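You operate a simulated robot arm through the tools that you are given. There is no shell and no other tool. Be economical: measure what you need, move in short steps, check, and stop when the job is done.

You run a simulated two-armed robot. Do the job below in one go: nothing can be reset, and whatever is moved stays where it is left.

JOB
Build the phone guest's MIX feed: channel 11 out of it, the mic named on the cue board in.
Fine: 11's MIX send OFF first, the mic's at -10 dB, then leave MIX on the loudspeakers.

It is judged by the outcome, as a careful person would: the job done as asked, and still so three seconds after it is handed in. It fails if anything else is knocked over, pushed out of place, dropped, spilled or broken.

ROBOT AND FRAMES
Two 7-joint arms with two-finger parallel grippers on one trunk, on a base that drives. Base frame: it is fixed to the floor where the robot stands at the start and does not move with it; the origin is under the middle of the robot, x ahead of it, y to its left, z up. Readings come in m, rad, newtons and seconds.
The left shoulder is at the start at [0.08, 0.131, 0.947], the right one opposite. With the tool pointing down near the work surface each hand reaches from about 0.38 to 0.84 m from the robot's upright axis, wherever it stands, measured 20 degrees to its own side. Places, roughly: channel strip eleven [0.5, 0.2, 0.8]; channel strip four [0.5, 0.7, 0.8]; channel strip one [0.5, 0.9, 0.8]; channel strip three [0.5, 0.7, 0.8]; channel strip two [0.5, 0.8, 0.8]; fader a [0.7, 0.9, 0.9]; fader b [0.7, 0.8, 0.9]; fader c [0.7, 0.7, 0.9]; fader d [0.7, 0.7, 0.9]; fader eight [0.4, 0.4, 0.8]; fader eleven [0.4, 0.2, 0.8]; fader five [0.4, 0.6, 0.8]; fader four [0.4, 0.7, 0.8]; fader nine [0.4, 0.3, 0.8]; fader one [0.4, 0.9, 0.8]; fader seven [0.4, 0.5, 0.8]. Payload 1.57 kg a hand.
Tool frame (each hand has its own): the origin (TCP) lies between the finger pads and is the grasp point; the fingertips stand 0.03 m ahead of it; z points along the fingers, y is the line along which they close. Largest opening 0.11 m; finger width 0.024, thickness 0.012; the body of the gripper, 0.048 by 0.112 m, starts 0.078 m behind the TCP.
Orientation is told as [roll, pitch, yaw] about the base's x, y, z axes, in that order, counted from this pose: with the fingers straight down and closing along the base's y, the tool's x points along the base's -x, its y along +y and its z along -z.

CONTROLS
- The arms move only by the tool arm_command. It takes "left_commands", "right_commands" or both (then of equal length, played together; a hand with none holds still); each is a list of rows, each a list of 3 entries, a list of its own where there are three numbers: the turn, a rotation vector about the base's x, y, z in rad, then the shift along the base's x, y, z in m, then the gripper command, from -1 (fully open) to 1 (shut), values between in proportion. In form: [[[rx, ry, rz], [tx, ty, tz], hand], ...]. A call has 1 to 8 rows; each row shifts and turns the commanded pose from where the row before left it. Each row takes 0.2 s and may step no farther than 0.05 m and 0.15 rad from the row before; otherwise, or with a gripper value out of range, the whole call is refused. Where a pose cannot be reached the arm comes as near as it can. A force on the tool above 40 N (or 10 N above the force at the start of the call, whichever is more), or a blocked arm, ends the call early, and 0.2 s more pass. Each finger travels about 0.108 m/s and halts on what it meets, pressing with about 38 N; the grip force reading is that of the motor and also rises with nothing between the fingers. The clock runs only during rows and for 0.2 s after the last one: add rows that do not move to give the fingers time. The reply holds the time, the measured pose of the TCP, the force on the tool along the base axes, the opening and the grip force, in the units named above and with some noise, with the torque about the TCP (base axes, N m) and any sound that the robot's microphone picked up, and new pictures: "show" is both (left out), scene, wrist or none (wrist: the cameras of the hands that moved).
- Cameras (640 x 400 px; columns grow to the right, rows downward): "scene" is now at [-0.064, 0.0431, 1.414]; the picture's right is [0.50, -0.87, 0.00], its down [-0.54, -0.31, -0.78] and it looks along [0.68, 0.39, -0.62] (base axes); focal length 259 px, centre (320, 200). "left" rides on the left gripper at [0.07, -0.016, -0.141] in its tool frame; the picture's right is [0.23, 0.97, 0.00], its down [-0.86, 0.20, -0.48] and it looks along [-0.47, 0.11, 0.88] (tool axes); focal length 222 px, centre (320, 200). "right" rides on the right gripper at [0.07, 0.016, -0.141] in its tool frame; the picture's right is [-0.23, 0.97, 0.00], its down [-0.86, -0.20, -0.48] and it looks along [-0.47, -0.11, 0.88] (tool axes); focal length 222 px, centre (320, 200). There is no depth. A picture from a camera that has moved, and an enlarged one, comes with that camera's place and axes in the base frame and with its lens.
- steer(legs): drives the robot by 1 to 6 legs, each [ahead, left, turn to the left] in m, m and rad, along the robot's own axes; the way and the turn of a leg run together, so that a leg with both is an arc; at most 1.5 m and 3.142 rad a leg. The arms and the cameras ride along, it lands a little off, and it stops where it bumps. It gives what a move gives, and a new picture of the scene camera.
- turn_head(pan, tilt): turns the head with the scene camera to pan (to the left, within 1.902 rad either way) and tilt (down, from -0.506 to 1.204), counted from straight ahead of the robot. It gives what a move gives, and a new picture of the scene camera.
- inspect(camera, box): a new picture of the part [left, top, right, bottom] of that camera's present view, enlarged. The clock stands still meanwhile.
- sign_off(): hands the job in; it is judged then, once.

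Go step by step. Nothing tells you exact positions but the pictures and the camera data: compare them with the known pose of the tool, close in by small moves and look again before you grip or let go. The budget is 120 turns and 260 pictures, counting those below and the enlarged ones. Unless the task says otherwise, let go and move clear before handing in, and close with one line.

The tools are called after ">>>" as name(argument=value, ...) on one line, values as JSON. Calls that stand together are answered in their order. arm_command: Moves the arms, as the interface text tells. Its arguments: {"type":"object","properties":{"left_commands":{"type":"array","items":{"type":"array"}},"right_commands":{"type":"array","items":{"type":"array"}},"show":{"type":"string","enum":["both","scene","wrist","none"]}},"required":[]} The other tools are called the same way: steer (legs) drives the base; turn_head (pan, tilt) turns the head that bears the scene camera; inspect (camera, box) takes an enlarged picture of a part of a camera's view; sign_off () hands the job in.

At the start:

```text
clock: 0.0
left_position: [0.3195, 0.3999, 1.1729]
left_tcp_rot: [0.0, 0.001, 0.001]
left_contact_force: [-0.4, -0.1, 0.2]
left_ft_torque: [0.01, -0.01, 0.0]
left_opening: 0.1099
left_grasp_force: 0.0
right_position: [0.5079, 0.0647, 1.1601]
right_tcp_rot: [0.0, 0.0, 0.0]
right_contact_force: [-1.0, -0.3, -0.1]
right_ft_torque: [0.01, -0.01, -0.03]
right_opening: 0.1099
right_grasp_force: 0.0
robot x, y, heading: [-0.0026, -0.0042, 0.001]
head pan, tilt: [0.52, 0.67]
```

scene: 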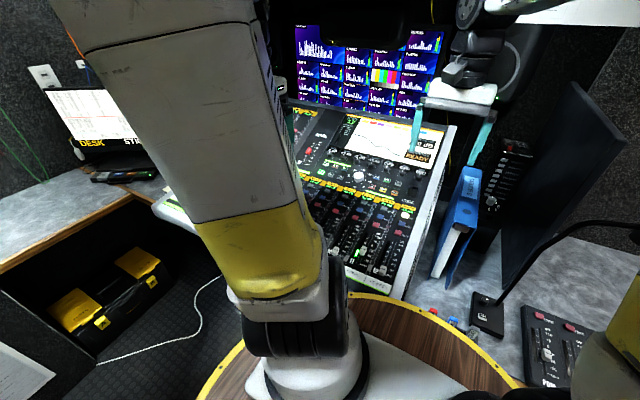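
right: 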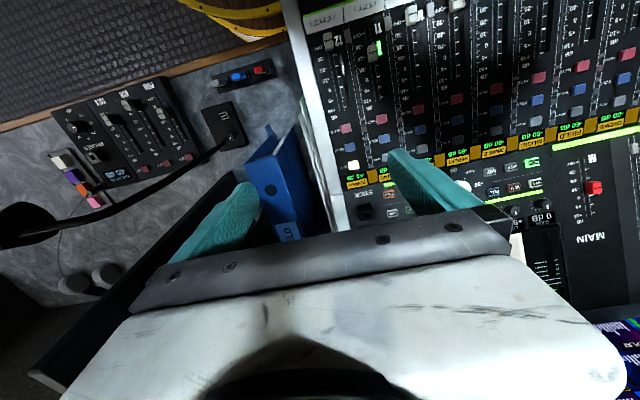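
left: 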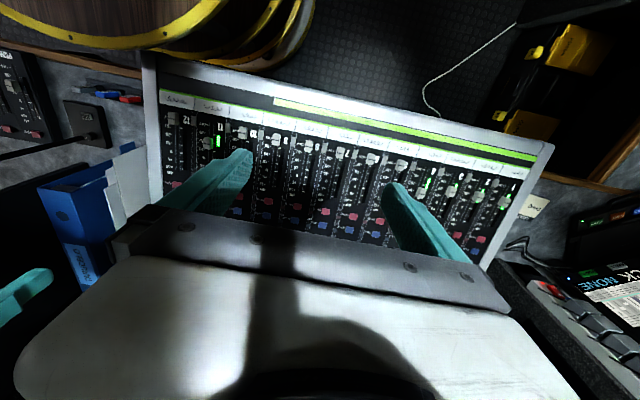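

I see a mixing desk ahead-left, seen by both wrist cameras, and the left arm blocks the scene view. I'll enlarge the views to read the console and find the cue board.

>>> inspect(camera="scene", box=[280, 90, 470, 300])

>>> inspect(camera="left", box=[140, 60, 560, 280])

>>> inspect(camera="right", box=[300, 0, 640, 300])

>>> turn_head(pan=1.1, tilt=0.4)

```text
1.90 times, centred on (375, 195) of scene
camera zoom: at [-0.064, 0.0431, 1.414], right [0.5, -0.87, 0.0], down [-0.54, -0.31, -0.78], along [0.68, 0.39, -0.62], focal length 494 px, centre (215, 210)
```

zoom: 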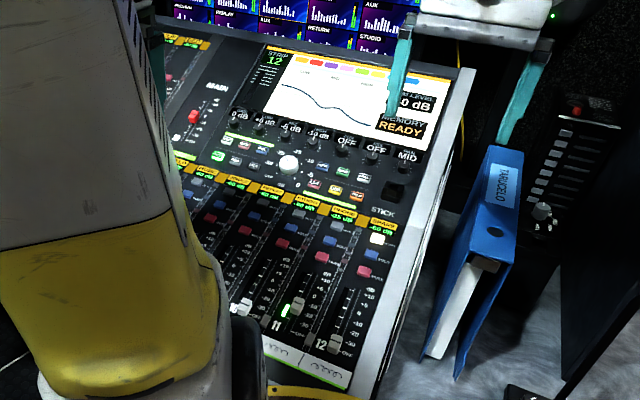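

```text
1.52 times, centred on (350, 170) of left
camera zoom: at [0.2509, 0.3835, 1.3149], right [-0.23, 0.97, 0.0], down [0.86, 0.2, 0.48], along [0.47, 0.11, -0.88], focal length 338 px, centre (274, 246)
```

zoom: 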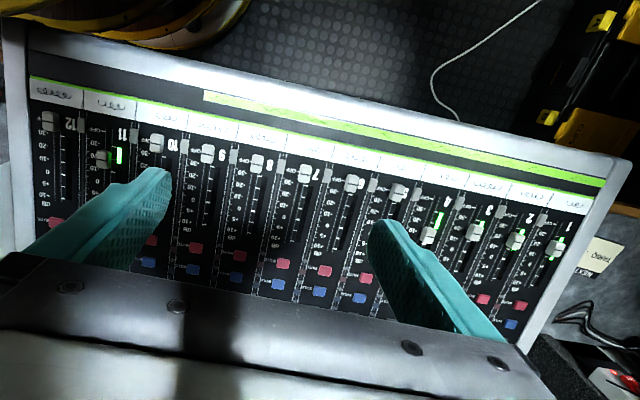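

```text
1.33 times, centred on (470, 150) of right
camera zoom: at [0.4384, 0.0812, 1.3004], right [0.23, 0.97, 0.0], down [0.86, -0.2, 0.48], along [0.47, -0.11, -0.88], focal length 296 px, centre (120, 267)
```

zoom: 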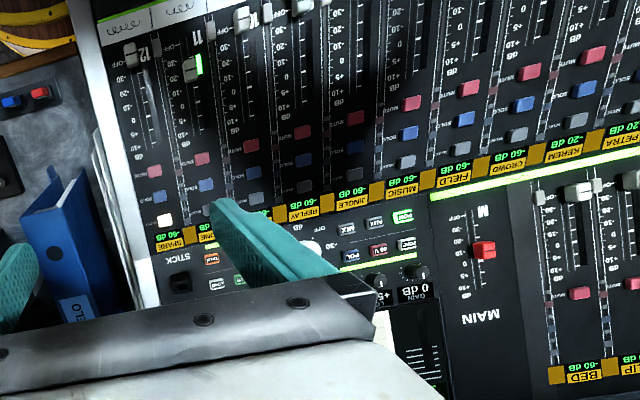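

```text
clock: 1.0
left_position: [0.3205, 0.3993, 1.1724]
left_tcp_rot: [0.0, 0.0, 0.0]
left_contact_force: [0.0, -0.2, 0.4]
left_ft_torque: [0.01, -0.02, -0.01]
left_opening: 0.1101
left_grasp_force: 0.1
right_position: [0.507, 0.0652, 1.1605]
right_tcp_rot: [0.0, 0.001, 0.0]
right_contact_force: [1.8, 0.5, -0.5]
right_ft_torque: [-0.03, 0.01, 0.01]
right_opening: 0.11
right_grasp_force: 0.0
robot x, y, heading: [0.0005, 0.0009, -0.003]
head pan, tilt: [1.1, 0.4]
camera scene: at [-0.0966, 0.0829, 1.4382], right [0.89, -0.45, 0.0], down [-0.18, -0.35, -0.92], along [0.42, 0.82, -0.39], focal length 259 px, centre (320, 200)
```

scene: 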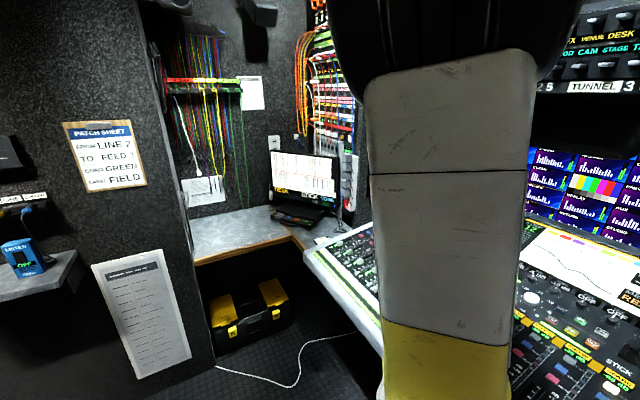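

A patch sheet and another sheet are on the left wall; the cue board may be elsewhere. I'll read these and look around more.

>>> inspect(camera="scene", box=[50, 100, 210, 200])

>>> inspect(camera="scene", box=[80, 240, 220, 390])

>>> inspect(camera="scene", box=[520, 0, 640, 120])

>>> turn_head(pan=0.2, tilt=0.1)

>>> turn_head(pan=-0.7, tilt=0.4)

```text
4.00 times, centred on (130, 150) of scene
camera zoom: at [-0.0966, 0.0829, 1.4382], right [0.89, -0.45, 0.0], down [-0.18, -0.35, -0.92], along [0.42, 0.82, -0.39], focal length 1037 px, centre (1080, 400)
```

zoom: 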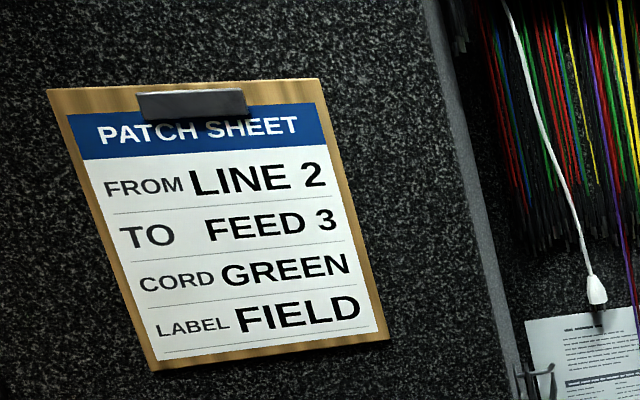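

```text
2.67 times, centred on (150, 315) of scene
camera zoom: at [-0.0966, 0.0829, 1.4382], right [0.89, -0.45, 0.0], down [-0.18, -0.35, -0.92], along [0.42, 0.82, -0.39], focal length 692 px, centre (773, -107)
```

zoom: 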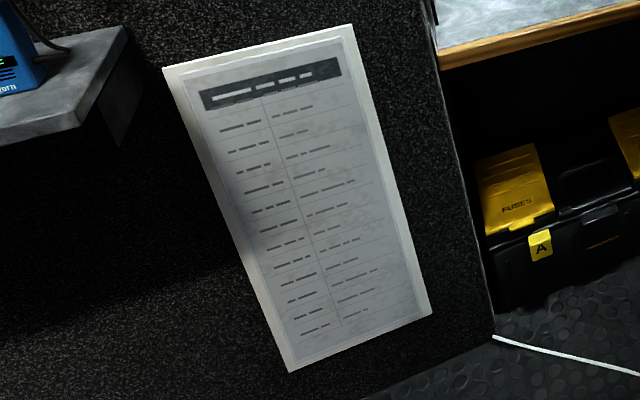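

```text
3.33 times, centred on (580, 60) of scene
camera zoom: at [-0.0966, 0.0829, 1.4382], right [0.89, -0.45, 0.0], down [-0.18, -0.35, -0.92], along [0.42, 0.82, -0.39], focal length 864 px, centre (-547, 667)
```

zoom: 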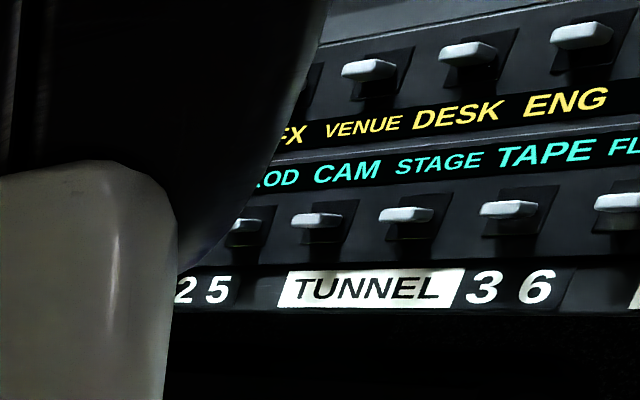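

```text
clock: 2.2
left_position: [0.3198, 0.3981, 1.1722]
left_tcp_rot: [0.0, 0.001, 0.001]
left_contact_force: [0.1, -0.5, 0.1]
left_ft_torque: [0.0, 0.03, 0.0]
left_opening: 0.11
left_grasp_force: 0.0
right_position: [0.5068, 0.0661, 1.1615]
right_tcp_rot: [0.0, -0.001, 0.001]
right_contact_force: [0.3, 0.1, 0.1]
right_ft_torque: [-0.03, 0.0, 0.02]
right_opening: 0.1099
right_grasp_force: 0.1
robot x, y, heading: [-0.0035, -0.0002, -0.001]
head pan, tilt: [0.201, 0.099]
camera scene: at [-0.0485, 0.0188, 1.4662], right [0.2, -0.98, 0.0], down [-0.1, -0.02, -0.99], along [0.97, 0.2, -0.1], focal length 259 px, centre (320, 200)
```

scene: 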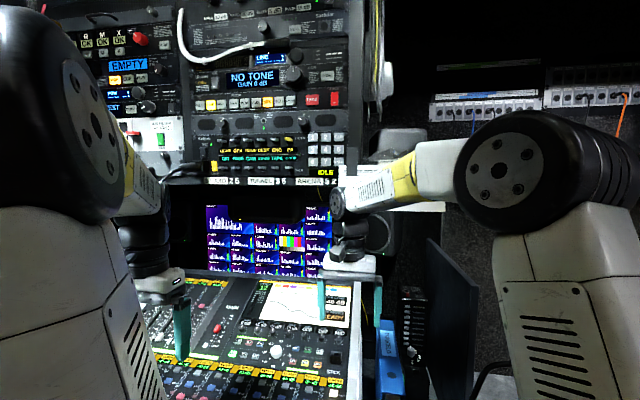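

```text
clock: 3.4
left_position: [0.3199, 0.3991, 1.1708]
left_tcp_rot: [-0.001, 0.0, 0.0]
left_contact_force: [-0.8, 0.5, -0.3]
left_ft_torque: [0.02, -0.03, 0.0]
left_opening: 0.1098
left_grasp_force: 0.0
right_position: [0.5077, 0.0643, 1.1602]
right_tcp_rot: [0.0, -0.001, 0.0]
right_contact_force: [0.6, -0.1, -0.1]
right_ft_torque: [-0.03, 0.0, 0.02]
right_opening: 0.11
right_grasp_force: 0.1
robot x, y, heading: [0.0004, 0.0014, 0.002]
head pan, tilt: [-0.7, 0.4]
camera scene: at [-0.0678, -0.0592, 1.4383], right [-0.64, -0.77, 0.0], down [-0.3, 0.25, -0.92], along [0.71, -0.59, -0.39], focal length 259 px, centre (320, 200)
```

scene: 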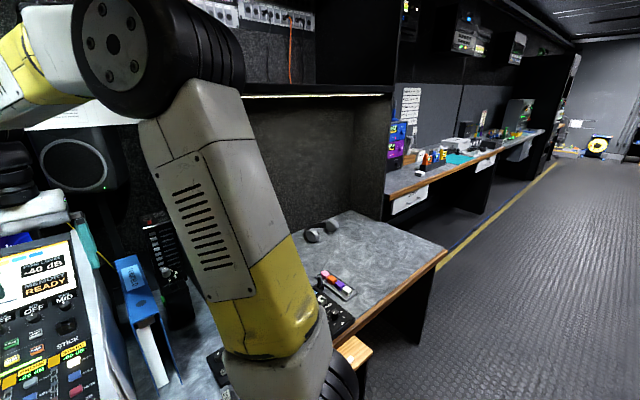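

No cue board yet. I'll look up, further left and at the back.

>>> turn_head(pan=0.3, tilt=-0.4)

>>> turn_head(pan=1.8, tilt=0.2)

>>> turn_head(pan=0.9, tilt=0.1)

```text
clock: 4.7
left_position: [0.3202, 0.4003, 1.1727]
left_tcp_rot: [-0.001, 0.001, 0.0]
left_contact_force: [0.3, 0.2, -0.8]
left_ft_torque: [-0.02, -0.02, 0.02]
left_opening: 0.1102
left_grasp_force: 0.0
right_position: [0.508, 0.0665, 1.1605]
right_tcp_rot: [0.001, -0.001, 0.001]
right_contact_force: [0.7, 0.7, 0.9]
right_ft_torque: [0.01, 0.0, 0.0]
right_opening: 0.11
right_grasp_force: 0.0
robot x, y, heading: [-0.001, 0.0007, 0.0]
head pan, tilt: [0.3, -0.4]
camera scene: at [-0.0687, 0.022, 1.5083], right [0.29, -0.96, 0.0], down [0.37, 0.11, -0.92], along [0.88, 0.27, 0.39], focal length 259 px, centre (320, 200)
```

scene: 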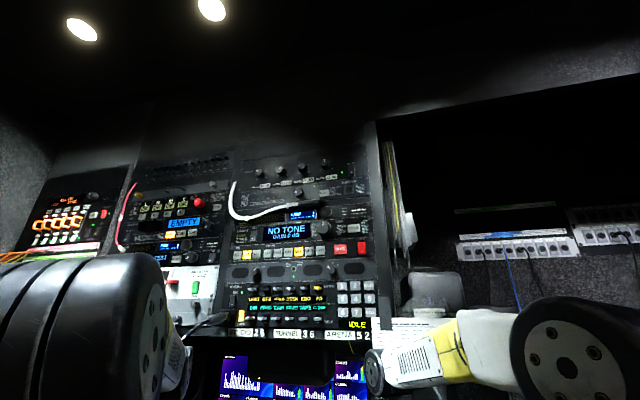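

```text
clock: 6.3
left_position: [0.3197, 0.4, 1.1723]
left_tcp_rot: [0.0, 0.002, 0.002]
left_contact_force: [0.8, 0.0, -0.5]
left_ft_torque: [0.03, 0.03, 0.03]
left_opening: 0.1101
left_grasp_force: 0.0
right_position: [0.5072, 0.0661, 1.1601]
right_tcp_rot: [0.0, -0.001, 0.0]
right_contact_force: [-0.8, 0.8, 0.6]
right_ft_torque: [0.02, 0.0, -0.01]
right_opening: 0.1099
right_grasp_force: 0.1
robot x, y, heading: [-0.0001, 0.0021, 0.001]
head pan, tilt: [1.799, 0.201]
camera scene: at [-0.1598, 0.0911, 1.4568], right [0.97, 0.23, 0.0], down [0.04, -0.19, -0.98], along [-0.22, 0.95, -0.2], focal length 259 px, centre (320, 200)
```

scene: 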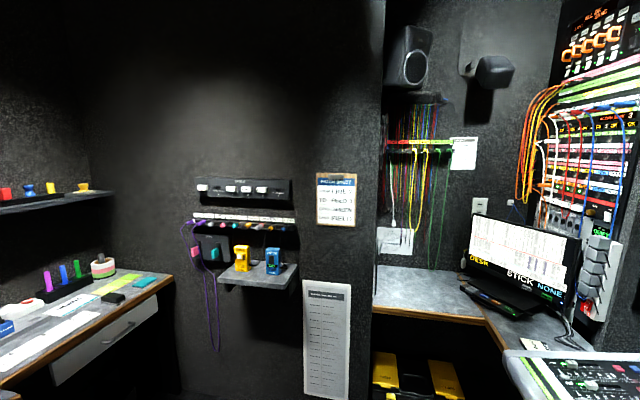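

```text
clock: 7.5
left_position: [0.3194, 0.4001, 1.1716]
left_tcp_rot: [0.0, 0.0, 0.0]
left_contact_force: [-0.2, -0.1, -0.1]
left_ft_torque: [-0.01, 0.0, 0.02]
left_opening: 0.1101
left_grasp_force: 0.1
right_position: [0.5087, 0.0657, 1.1609]
right_tcp_rot: [0.001, 0.001, 0.0]
right_contact_force: [1.2, -0.3, -0.3]
right_ft_torque: [0.02, 0.03, -0.02]
right_opening: 0.1101
right_grasp_force: 0.1
robot x, y, heading: [-0.0024, 0.002, 0.002]
head pan, tilt: [0.901, 0.099]
camera scene: at [-0.0816, 0.0726, 1.4662], right [0.78, -0.62, 0.0], down [-0.06, -0.08, -0.99], along [0.62, 0.78, -0.1], focal length 259 px, centre (320, 200)
```

scene: 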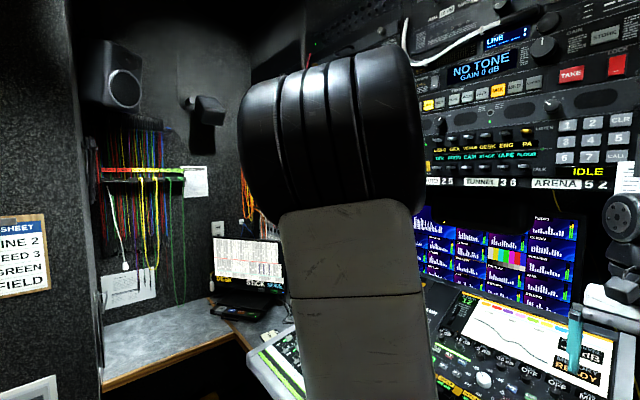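

Small notes are visible; I'll enlarge the sticky note by channel 1 in the left view, the desk laptop, and see further right.

>>> inspect(camera="left", box=[470, 170, 640, 330])

>>> turn_head(pan=-0.2, tilt=0.25)

>>> turn_head(pan=-1.85, tilt=0.3)

```text
2.50 times, centred on (555, 250) of left
camera zoom: at [0.2509, 0.3835, 1.3149], right [-0.23, 0.97, 0.0], down [0.86, 0.2, 0.48], along [0.47, 0.11, -0.88], focal length 555 px, centre (-268, 75)
```

zoom: 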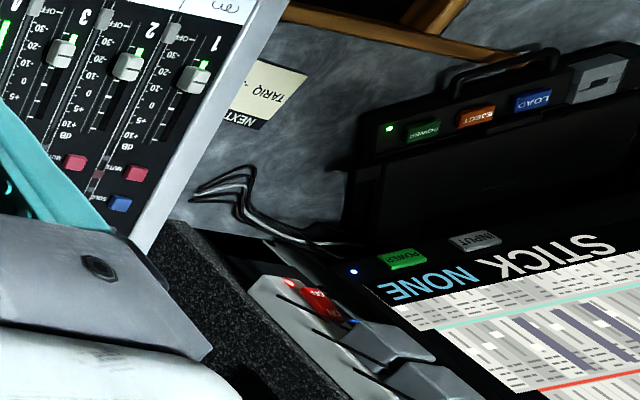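

```text
clock: 8.8
left_position: [0.3193, 0.3997, 1.1715]
left_tcp_rot: [0.0, -0.001, 0.0]
left_contact_force: [0.0, -0.4, 0.8]
left_ft_torque: [-0.01, -0.02, -0.03]
left_opening: 0.1099
left_grasp_force: 0.0
right_position: [0.5073, 0.0661, 1.1607]
right_tcp_rot: [0.0, -0.002, 0.0]
right_contact_force: [-0.9, -0.3, 1.0]
right_ft_torque: [0.0, 0.02, 0.02]
right_opening: 0.11
right_grasp_force: 0.0
robot x, y, heading: [0.0011, 0.0034, 0.003]
head pan, tilt: [-0.201, 0.25]
camera scene: at [-0.0472, -0.0182, 1.4523], right [-0.2, -0.98, 0.0], down [-0.24, 0.05, -0.97], along [0.95, -0.19, -0.25], focal length 259 px, centre (320, 200)
```

scene: 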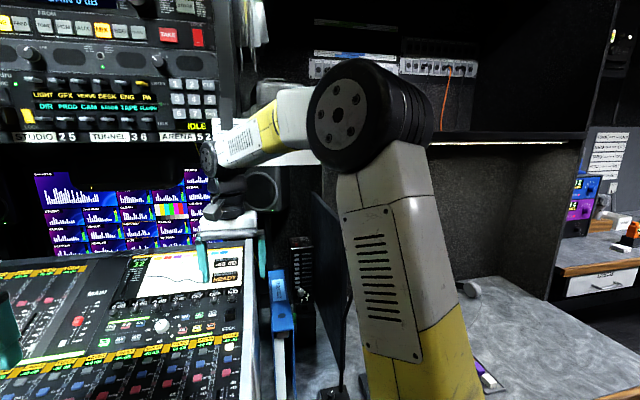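

```text
clock: 10.5
left_position: [0.3196, 0.4002, 1.1725]
left_tcp_rot: [0.0, 0.0, 0.001]
left_contact_force: [0.1, -0.4, -0.6]
left_ft_torque: [0.04, 0.0, 0.02]
left_opening: 0.1097
left_grasp_force: 0.1
right_position: [0.5086, 0.0667, 1.1595]
right_tcp_rot: [0.001, 0.0, 0.001]
right_contact_force: [-0.1, 0.1, 0.2]
right_ft_torque: [0.01, -0.02, -0.05]
right_opening: 0.1096
right_grasp_force: 0.1
robot x, y, heading: [0.0011, 0.0004, 0.0]
head pan, tilt: [-1.85, 0.3]
camera scene: at [-0.1644, -0.0894, 1.4475], right [-0.96, 0.28, 0.0], down [0.08, 0.28, -0.96], along [-0.26, -0.92, -0.3], focal length 259 px, centre (320, 200)
```

scene: 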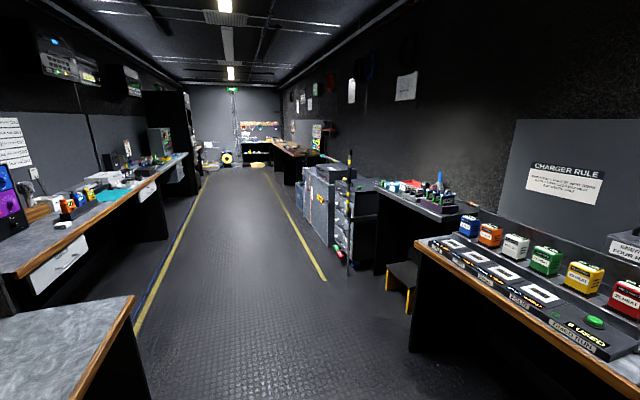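

By channel 1 is a card "NEXT / TARIQ", likely the cue board. I'll move the left hand over the left end of the desk for a clear look at it, and the channel names too.

>>> arm_command(left_commands=[[[0, 0, 0], [0, 0.05, 0], -1], [[0, 0, 0], [0, 0.05, 0], -1], [[0, 0, 0], [0, 0.05, 0], -1], [[0, 0, 0], [0, 0.05, 0], -1], [[0, 0, 0], [0, 0.05, 0], -1], [[0, 0, 0], [0, 0.05, 0], -1]], show="wrist")

>>> turn_head(pan=0.5, tilt=0.5)

```text
clock: 11.9
left_position: [0.3201, 0.6987, 1.1756]
left_tcp_rot: [-0.001, 0.0, 0.001]
left_contact_force: [-0.2, 0.1, 0.5]
left_ft_torque: [0.06, -0.01, 0.02]
left_opening: 0.1099
left_grasp_force: 0.0
right_position: [0.5072, 0.0659, 1.1616]
right_tcp_rot: [0.001, 0.001, -0.001]
right_contact_force: [0.4, -0.6, -1.0]
right_ft_torque: [-0.03, 0.01, 0.0]
right_opening: 0.11
right_grasp_force: 0.0
robot x, y, heading: [0.0015, 0.0009, 0.001]
head pan, tilt: [-1.85, 0.3]
camera left: at [0.2513, 0.6821, 1.3175], right [-0.23, 0.97, 0.0], down [0.86, 0.2, 0.48], along [0.47, 0.11, -0.88], focal length 222 px, centre (320, 200)
```

left: 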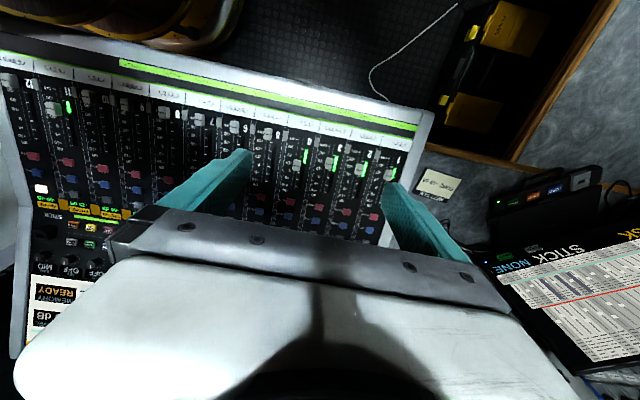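

```text
clock: 14.1
left_position: [0.3206, 0.6995, 1.1742]
left_tcp_rot: [0.0, 0.0, 0.0]
left_contact_force: [-0.9, 0.6, -0.3]
left_ft_torque: [-0.02, -0.03, 0.0]
left_opening: 0.1099
left_grasp_force: 0.2
right_position: [0.5076, 0.0657, 1.1612]
right_tcp_rot: [0.001, -0.001, 0.001]
right_contact_force: [0.2, 0.9, -0.5]
right_ft_torque: [0.01, 0.0, -0.02]
right_opening: 0.1099
right_grasp_force: 0.1
robot x, y, heading: [-0.0, 0.0018, -0.001]
head pan, tilt: [0.499, 0.499]
camera scene: at [-0.0588, 0.044, 1.4291], right [0.48, -0.88, 0.0], down [-0.42, -0.23, -0.88], along [0.77, 0.42, -0.48], focal length 259 px, centre (320, 200)
```

scene: 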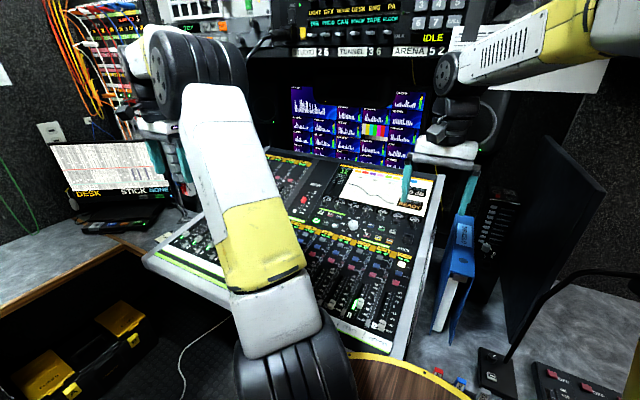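

>>> inspect(camera="left", box=[400, 155, 480, 205])

>>> inspect(camera="left", box=[0, 170, 130, 340])

>>> inspect(camera="scene", box=[290, 150, 450, 270])

>>> inspect(camera="scene", box=[280, 80, 440, 180])

>>> inspect(camera="scene", box=[40, 120, 200, 240])

```text
8.00 times, centred on (440, 180) of left
camera zoom: at [0.2518, 0.6816, 1.3172], right [-0.23, 0.97, 0.0], down [0.86, 0.2, 0.48], along [0.47, 0.11, -0.88], focal length 1777 px, centre (-640, 360)
```

zoom: 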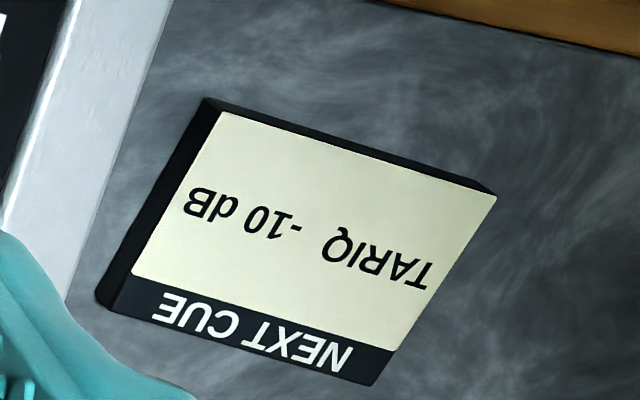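

```text
2.35 times, centred on (65, 255) of left
camera zoom: at [0.2518, 0.6816, 1.3172], right [-0.23, 0.97, 0.0], down [0.86, 0.2, 0.48], along [0.47, 0.11, -0.88], focal length 523 px, centre (920, 71)
```

zoom: 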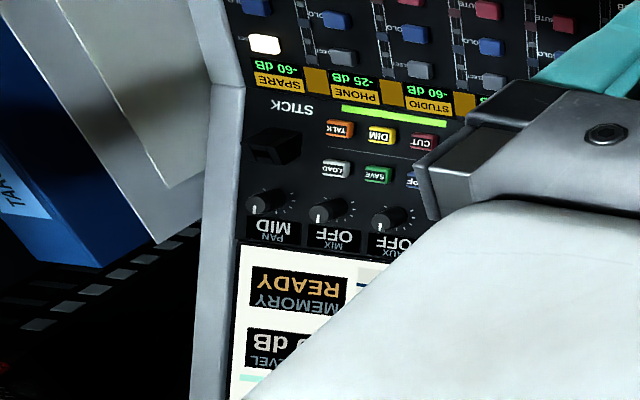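

```text
3.33 times, centred on (370, 210) of scene
camera zoom: at [-0.0588, 0.044, 1.4291], right [0.48, -0.88, 0.0], down [-0.42, -0.23, -0.88], along [0.77, 0.42, -0.48], focal length 864 px, centre (153, 167)
```

zoom: 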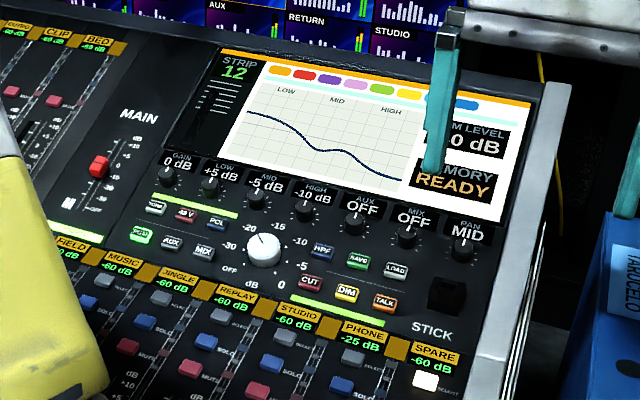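

```text
4.00 times, centred on (360, 130) of scene
camera zoom: at [-0.0588, 0.044, 1.4291], right [0.48, -0.88, 0.0], down [-0.42, -0.23, -0.88], along [0.77, 0.42, -0.48], focal length 1037 px, centre (160, 480)
```

zoom: 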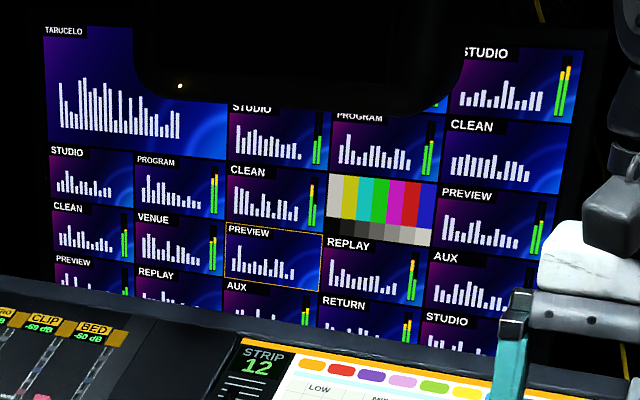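

```text
3.33 times, centred on (120, 180) of scene
camera zoom: at [-0.0588, 0.044, 1.4291], right [0.48, -0.88, 0.0], down [-0.42, -0.23, -0.88], along [0.77, 0.42, -0.48], focal length 864 px, centre (987, 267)
```

zoom: 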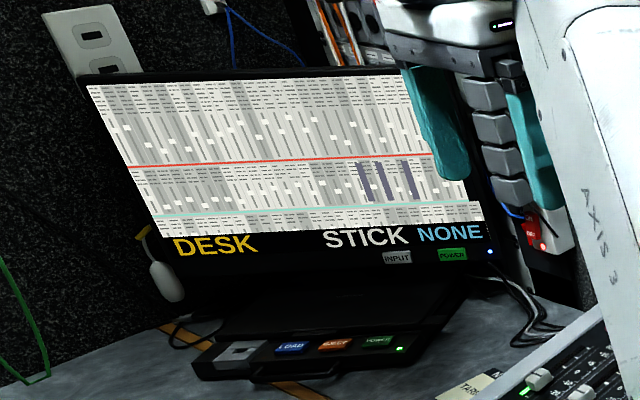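

The cue board reads "TARIQ -10 dB". The desk shows strip 12 selected, with MIX knob on the top row and PGM/AUX/MIX monitor buttons. I need Tariq's strip, so I'll pull the left hand back for a view of the labels on 1–4.

>>> arm_command(left_commands=[[[0, 0, 0], [-0.05, 0, 0.02], -1], [[0, 0, 0], [-0.04, 0, 0.03], -1], [[0, 0, 0], [-0.04, 0, 0.03], -1]], show="wrist")

>>> arm_command(right_commands=[[[0, 0, 0], [-0.05, 0, 0.02], -1], [[0, 0, 0], [-0.04, 0, 0.03], -1], [[0, 0, 0], [-0.04, 0, 0.03], -1]], show="wrist")

```text
refused: row 1 steps farther than a row can; nothing moved
```

```text
refused: row 1 steps farther than a row can; nothing moved
```

>>> arm_command(left_commands=[[[0, 0, 0], [-0.04, 0, 0.02], -1], [[0, 0, 0], [-0.04, 0, 0.02], -1], [[0, 0, 0], [-0.04, 0, 0.02], -1]], right_commands=[[[0, 0, 0], [-0.04, 0, 0.02], -1], [[0, 0, 0], [-0.04, 0, 0.02], -1], [[0, 0, 0], [-0.04, 0, 0.02], -1]], show="wrist")

```text
clock: 14.9
left_position: [0.2004, 0.6984, 1.2334]
left_tcp_rot: [0.001, 0.0, -0.002]
left_contact_force: [1.6, 0.2, 0.3]
left_ft_torque: [0.0, 0.06, -0.01]
left_opening: 0.11
left_grasp_force: 0.0
right_position: [0.3854, 0.0611, 1.2176]
right_tcp_rot: [-0.003, 0.001, 0.002]
right_contact_force: [1.4, -0.6, 0.9]
right_ft_torque: [-0.02, 0.06, 0.04]
right_opening: 0.1104
right_grasp_force: 0.1
robot x, y, heading: [-0.0006, 0.0046, -0.002]
head pan, tilt: [0.499, 0.499]
camera right: at [0.3159, 0.0783, 1.3585], right [0.23, 0.97, 0.0], down [0.86, -0.2, 0.48], along [0.47, -0.11, -0.88], focal length 222 px, centre (320, 200)
camera left: at [0.1313, 0.681, 1.3769], right [-0.23, 0.97, 0.0], down [0.86, 0.2, 0.48], along [0.47, 0.11, -0.88], focal length 222 px, centre (320, 200)
```

right: 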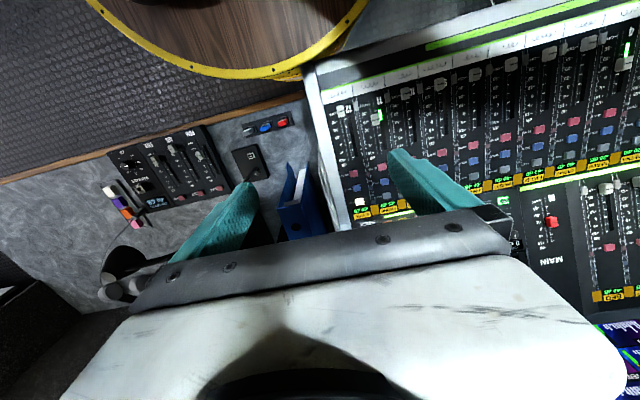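
left: 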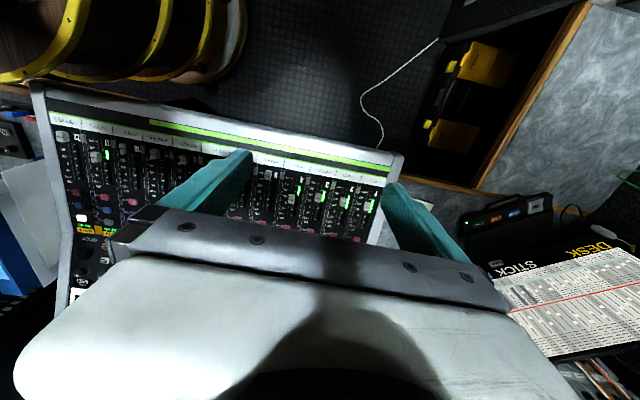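

The round wooden tiers are my own base deck. The desk spans y≈0.1–0.95, so I'll bring the left hand in and strafe left 0.42 m, where both hands reach what they need.

>>> arm_command(left_commands=[[[0, 0, 0], [0, -0.05, 0], -1], [[0, 0, 0], [0, -0.05, 0], -1], [[0, 0, 0], [0, -0.05, 0], -1], [[0, 0, 0], [0, -0.05, 0], -1], [[0, 0, 0], [0, -0.05, 0], -1]], show="none")

>>> steer(legs=[[0, 0.42, 0]])

>>> turn_head(pan=0.0, tilt=0.7)

```text
clock: 16.1
left_position: [0.1974, 0.4488, 1.2334]
left_tcp_rot: [0.002, -0.001, 0.001]
left_contact_force: [-0.2, -0.4, 0.2]
left_ft_torque: [0.03, 0.0, 0.0]
left_opening: 0.1099
left_grasp_force: 0.1
right_position: [0.3833, 0.0623, 1.2186]
right_tcp_rot: [-0.001, 0.002, 0.0]
right_contact_force: [0.3, 0.0, 0.6]
right_ft_torque: [-0.03, 0.02, -0.01]
right_opening: 0.1098
right_grasp_force: 0.1
robot x, y, heading: [-0.0038, -0.0008, 0.002]
head pan, tilt: [0.499, 0.499]
```

```text
clock: 18.7
left_position: [0.2022, 0.8795, 1.233]
left_tcp_rot: [0.0, 0.001, -0.007]
left_contact_force: [-0.9, 0.1, 0.3]
left_ft_torque: [0.02, 0.0, -0.01]
left_opening: 0.1099
left_grasp_force: 0.0
right_position: [0.3865, 0.4914, 1.2186]
right_tcp_rot: [0.001, 0.002, -0.009]
right_contact_force: [-0.5, 1.0, -0.8]
right_ft_torque: [0.0, 0.0, 0.01]
right_opening: 0.1099
right_grasp_force: 0.1
robot x, y, heading: [0.0045, 0.4321, -0.005]
head pan, tilt: [0.499, 0.499]
camera scene: at [-0.0568, 0.4758, 1.4291], right [0.47, -0.88, 0.0], down [-0.42, -0.23, -0.88], along [0.77, 0.41, -0.48], focal length 259 px, centre (320, 200)
```

scene: 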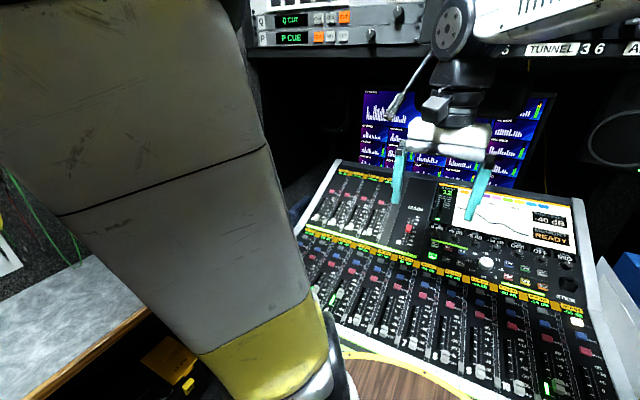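

```text
clock: 19.6
left_position: [0.202, 0.879, 1.2342]
left_tcp_rot: [0.001, 0.0, -0.009]
left_contact_force: [0.4, 0.8, -0.4]
left_ft_torque: [0.01, -0.01, -0.02]
left_opening: 0.1102
left_grasp_force: 0.1
right_position: [0.3857, 0.4911, 1.2182]
right_tcp_rot: [-0.003, -0.001, -0.009]
right_contact_force: [-0.6, -0.5, 0.7]
right_ft_torque: [0.0, 0.0, 0.01]
right_opening: 0.11
right_grasp_force: 0.0
robot x, y, heading: [0.0007, 0.4311, -0.006]
head pan, tilt: [0.0, 0.7]
camera scene: at [-0.0521, 0.4323, 1.4114], right [-0.01, -1.0, 0.0], down [-0.64, 0.0, -0.77], along [0.77, -0.01, -0.64], focal length 259 px, centre (320, 200)
```

scene: 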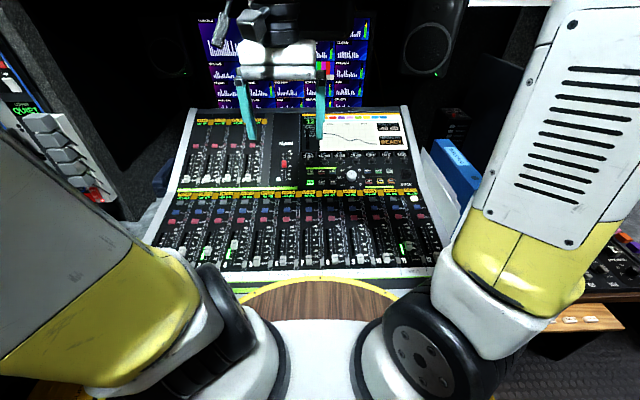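

Excellent view of the whole desk now. I'll zoom to read the names and buttons.

>>> inspect(camera="scene", box=[165, 180, 255, 240])

>>> inspect(camera="scene", box=[300, 140, 430, 220])

>>> inspect(camera="scene", box=[140, 100, 460, 300])

```text
6.67 times, centred on (210, 210) of scene
camera zoom: at [-0.0521, 0.4323, 1.4114], right [-0.01, -1.0, 0.0], down [-0.64, 0.0, -0.77], along [0.77, -0.01, -0.64], focal length 1729 px, centre (1053, 133)
```

zoom: 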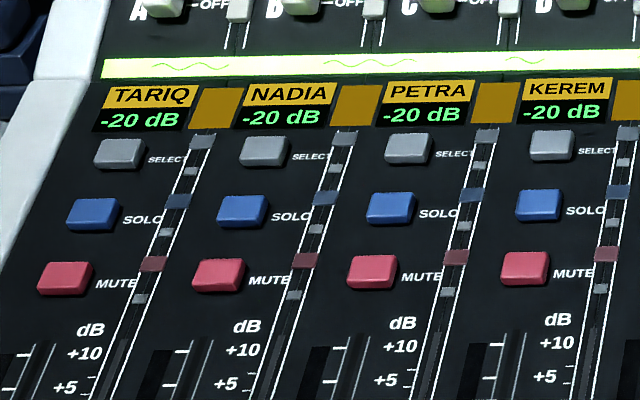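

```text
4.92 times, centred on (365, 180) of scene
camera zoom: at [-0.0521, 0.4323, 1.4114], right [-0.01, -1.0, 0.0], down [-0.64, 0.0, -0.77], along [0.77, -0.01, -0.64], focal length 1277 px, centre (98, 298)
```

zoom: 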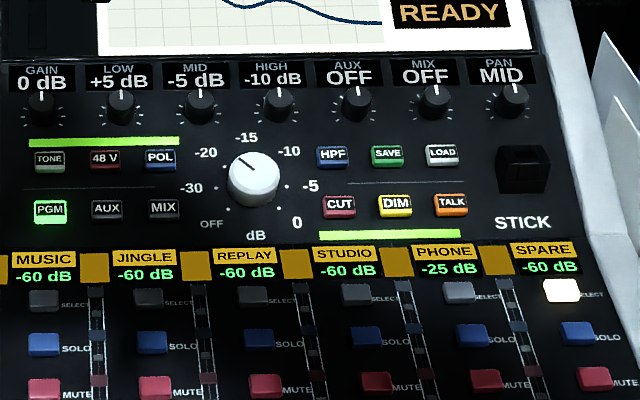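

```text
2.00 times, centred on (300, 200) of scene
camera zoom: at [-0.0521, 0.4323, 1.4114], right [-0.01, -1.0, 0.0], down [-0.64, 0.0, -0.77], along [0.77, -0.01, -0.64], focal length 519 px, centre (360, 200)
```

zoom: 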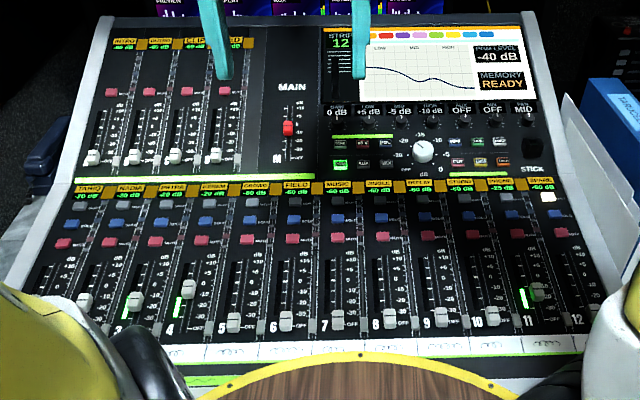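

Strip 1 is TARIQ, strip 11 is PHONE. I'll bring the right hand over strip 11 with fingers shut to triangulate its SELECT button.

>>> arm_command(right_commands=[[[0, 0, 0], [0.0168, -0.0388, -0.012], 1], [[0, 0, 0], [0.0168, -0.0388, -0.012], 1], [[0, 0, 0], [0.0168, -0.0388, -0.012], 1], [[0, 0, 0], [0.0168, -0.0388, -0.012], 1], [[0, 0, 0], [0.0168, -0.0388, -0.012], 1], [[0, 0, 0], [0.0168, -0.0388, -0.012], 1], [[0, 0, 0], [0.0168, -0.0388, -0.012], 1], [[0, 0, 0], [0.0168, -0.0388, -0.012], 1]])

```text
clock: 21.4
left_position: [0.2016, 0.8786, 1.2332]
left_tcp_rot: [0.0, 0.001, -0.008]
left_contact_force: [0.5, -0.6, 0.6]
left_ft_torque: [-0.02, 0.01, -0.01]
left_opening: 0.1101
left_grasp_force: 0.0
right_position: [0.5219, 0.1788, 1.1215]
right_tcp_rot: [0.001, 0.0, -0.009]
right_contact_force: [0.3, -0.2, 0.7]
right_ft_torque: [-0.03, 0.01, 0.02]
right_opening: 0.0
right_grasp_force: 21.5
robot x, y, heading: [0.0004, 0.4272, -0.005]
head pan, tilt: [0.0, 0.7]
camera scene: at [-0.0524, 0.4325, 1.4114], right [-0.01, -1.0, 0.0], down [-0.64, 0.0, -0.77], along [0.76, -0.01, -0.64], focal length 259 px, centre (320, 200)
camera right: at [0.4522, 0.1951, 1.2602], right [0.23, 0.97, 0.0], down [0.85, -0.21, 0.48], along [0.47, -0.11, -0.88], focal length 222 px, centre (320, 200)
```

scene: 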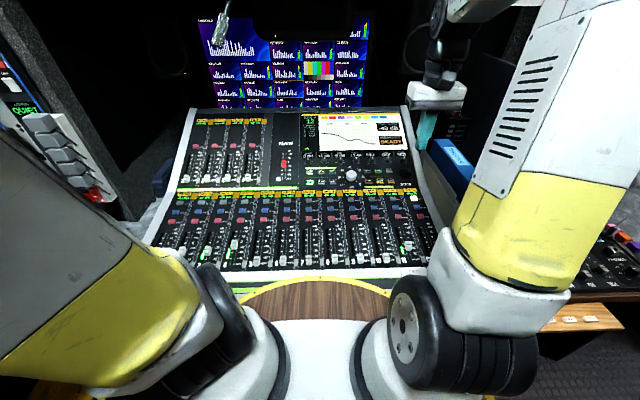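
right: 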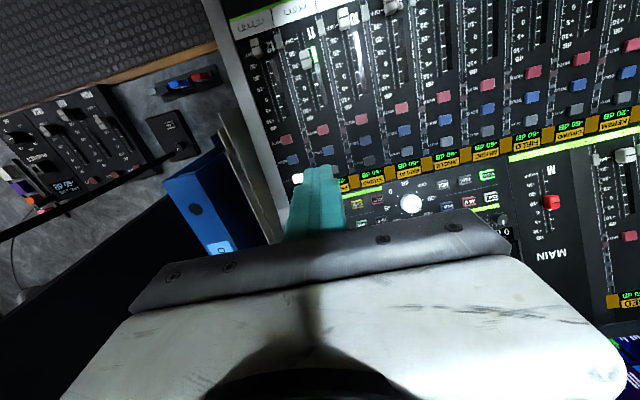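

>>> inspect(camera="right", box=[260, 110, 500, 250])

>>> inspect(camera="scene", box=[300, 120, 440, 220])

```text
2.67 times, centred on (380, 180) of right
camera zoom: at [0.4522, 0.1951, 1.2602], right [0.23, 0.97, 0.0], down [0.85, -0.21, 0.48], along [0.47, -0.11, -0.88], focal length 592 px, centre (160, 253)
```

zoom: 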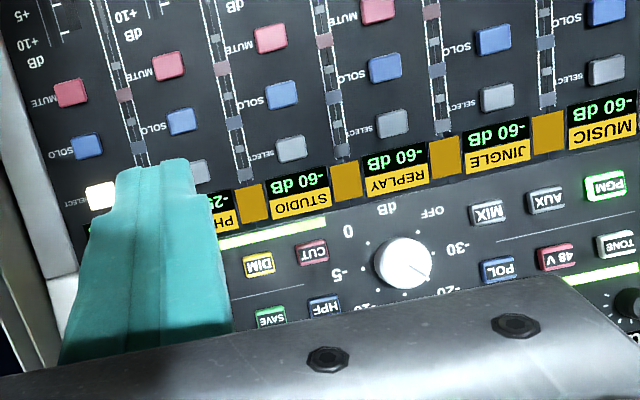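

```text
4.00 times, centred on (370, 170) of scene
camera zoom: at [-0.0524, 0.4325, 1.4114], right [-0.01, -1.0, 0.0], down [-0.64, 0.0, -0.77], along [0.76, -0.01, -0.64], focal length 1037 px, centre (120, 320)
```

zoom: 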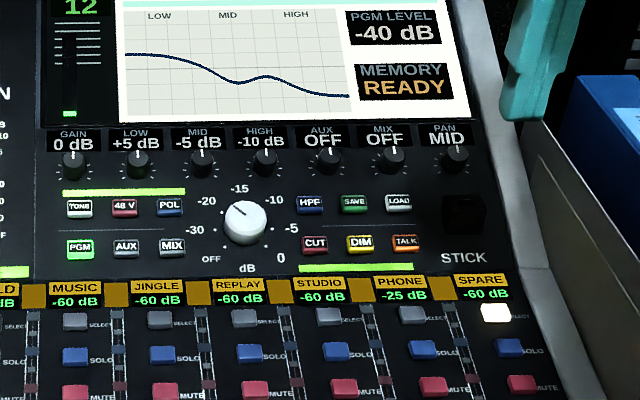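

SELECT 11 triangulates to about (0.614, 0.183, 0.852), panel tilted about 0.3 rad. I'll tilt the shut fingers normal to the panel and hover above it.

>>> arm_command(right_commands=[[[0, -0.05, 0], [0.0118, 0.0007, -0.0338], 1], [[0, -0.05, 0], [0.0118, 0.0007, -0.0338], 1], [[0, -0.05, 0], [0.0118, 0.0007, -0.0338], 1], [[0, -0.05, 0], [0.0118, 0.0007, -0.0338], 1], [[0, -0.05, 0], [0.0118, 0.0007, -0.0338], 1], [[0, -0.05, 0], [0.0118, 0.0007, -0.0338], 1], [[0, 0, 0], [0, 0, 0], 1]])

>>> inspect(camera="scene", box=[360, 130, 480, 220])

>>> inspect(camera="right", box=[220, 80, 420, 220])

```text
clock: 23.0
left_position: [0.2036, 0.8794, 1.2344]
left_tcp_rot: [0.001, 0.0, -0.008]
left_contact_force: [-0.2, -0.5, -0.5]
left_ft_torque: [0.0, 0.04, 0.06]
left_opening: 0.11
left_grasp_force: 0.2
right_position: [0.5895, 0.1836, 0.9165]
right_tcp_rot: [0.002, -0.3, -0.008]
right_contact_force: [-0.1, 0.5, -0.2]
right_ft_torque: [0.04, -0.02, 0.0]
right_opening: 0.0001
right_grasp_force: 22.2
robot x, y, heading: [0.0013, 0.4325, -0.007]
head pan, tilt: [0.0, 0.7]
camera scene: at [-0.0521, 0.4322, 1.4114], right [-0.01, -1.0, 0.0], down [-0.64, 0.01, -0.76], along [0.76, -0.01, -0.64], focal length 259 px, centre (320, 200)
camera right: at [0.4823, 0.1993, 1.0303], right [0.22, 0.97, 0.07], down [0.67, -0.21, 0.71], along [0.7, -0.11, -0.7], focal length 222 px, centre (320, 200)
```

scene: 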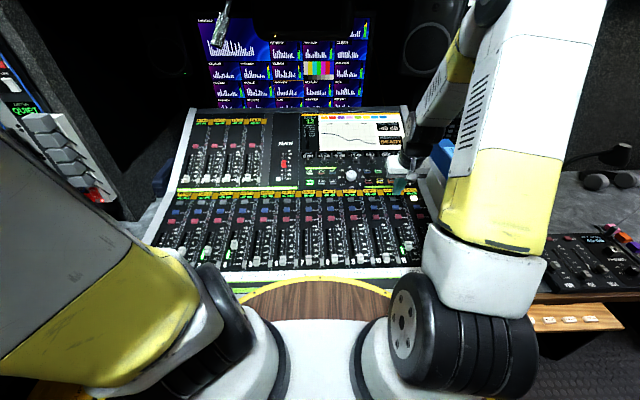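
right: 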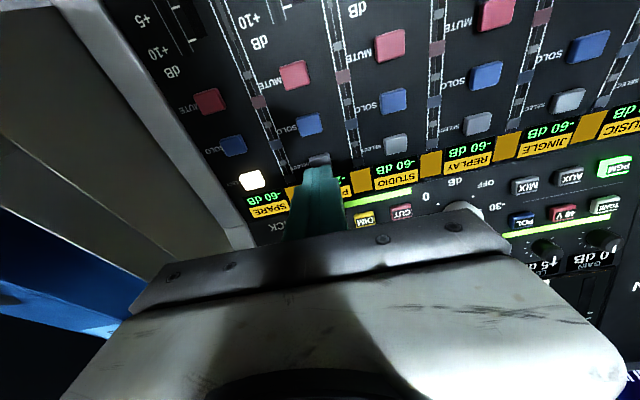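

```text
4.44 times, centred on (420, 175) of scene
camera zoom: at [-0.0521, 0.4322, 1.4114], right [-0.01, -1.0, 0.0], down [-0.64, 0.01, -0.76], along [0.76, -0.01, -0.64], focal length 1152 px, centre (-124, 311)
```

zoom: 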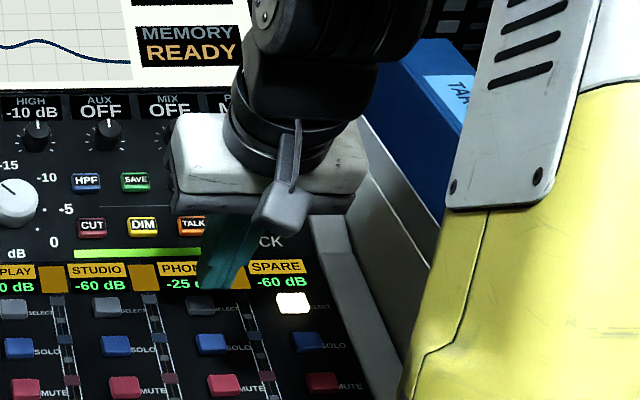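

```text
2.86 times, centred on (320, 150) of right
camera zoom: at [0.4823, 0.1993, 1.0303], right [0.22, 0.97, 0.07], down [0.67, -0.21, 0.71], along [0.7, -0.11, -0.7], focal length 635 px, centre (320, 343)
```

zoom: 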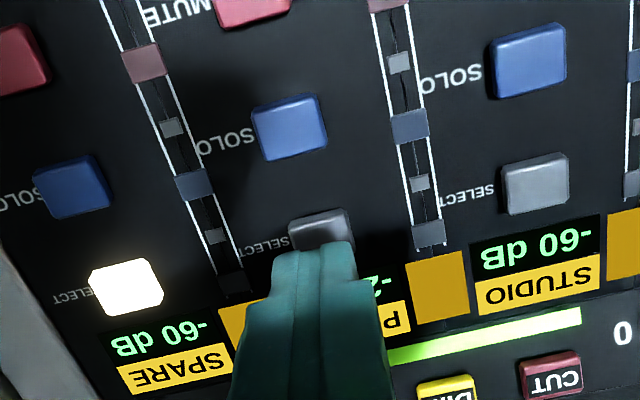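

Alignment looks right. Now I'll press along the panel normal in small steps, then retreat.

>>> arm_command(right_commands=[[[0, 0, 0], [0.0105, 0, -0.028], 1], [[0, 0, 0], [0.001, 0, -0.0035], 1], [[0, 0, 0], [0.001, 0, -0.003], 1], [[0, 0, 0], [0.001, 0, -0.003], 1]])

>>> inspect(camera="right", box=[220, 80, 420, 220])

```text
clock: 23.8
left_position: [0.2014, 0.8792, 1.2342]
left_tcp_rot: [0.0, -0.002, -0.007]
left_contact_force: [0.0, 0.5, -0.2]
left_ft_torque: [0.03, -0.01, 0.02]
left_opening: 0.1099
left_grasp_force: 0.0
right_position: [0.604, 0.1825, 0.8887]
right_tcp_rot: [0.001, -0.302, -0.009]
right_contact_force: [-13.0, 1.6, 20.4]
right_ft_torque: [0.06, 0.48, 0.0]
right_opening: 0.0
right_grasp_force: 21.2
robot x, y, heading: [-0.0009, 0.4284, -0.009]
head pan, tilt: [0.0, 0.7]
heard: click
stopped in row 3 (right hand): the force on the tool passed its limit at 47 N (the readings are from after the stop); the commanded pose is now the measured one
camera scene: at [-0.0535, 0.4326, 1.4114], right [-0.01, -1.0, 0.0], down [-0.64, 0.01, -0.77], along [0.77, -0.01, -0.64], focal length 259 px, centre (320, 200)
camera right: at [0.4948, 0.1995, 1.0017], right [0.23, 0.97, 0.07], down [0.67, -0.21, 0.71], along [0.71, -0.11, -0.7], focal length 222 px, centre (320, 200)
```

scene: 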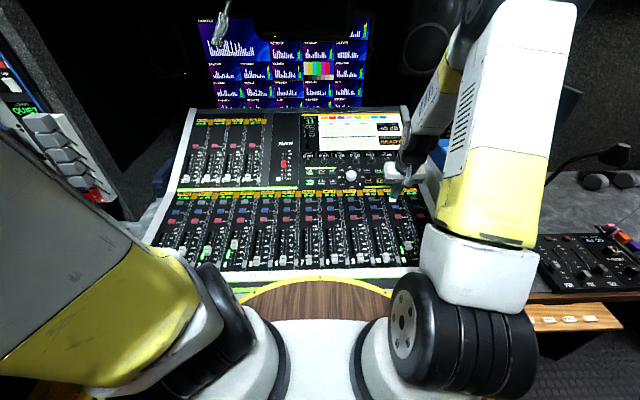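
right: 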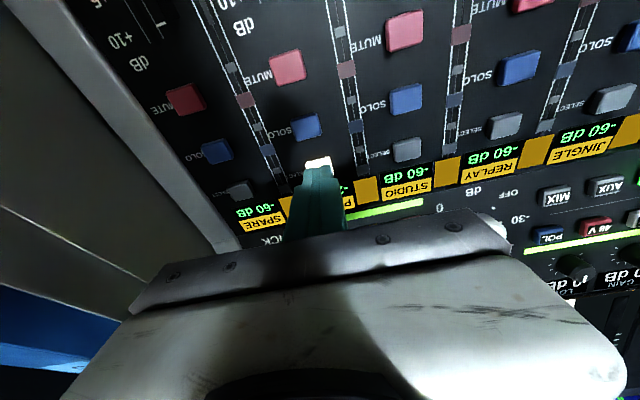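

```text
2.86 times, centred on (320, 150) of right
camera zoom: at [0.4948, 0.1995, 1.0017], right [0.23, 0.97, 0.07], down [0.67, -0.21, 0.71], along [0.71, -0.11, -0.7], focal length 635 px, centre (320, 343)
```

zoom: 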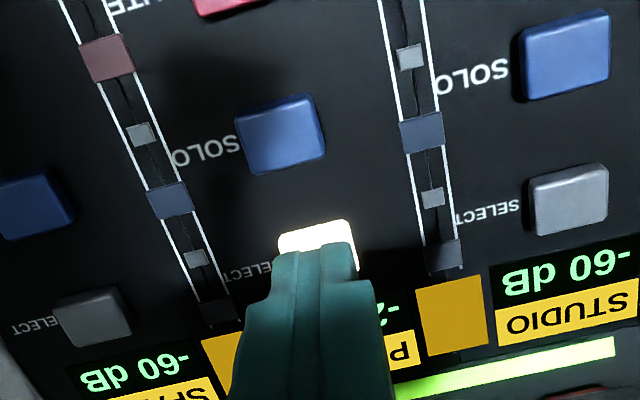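

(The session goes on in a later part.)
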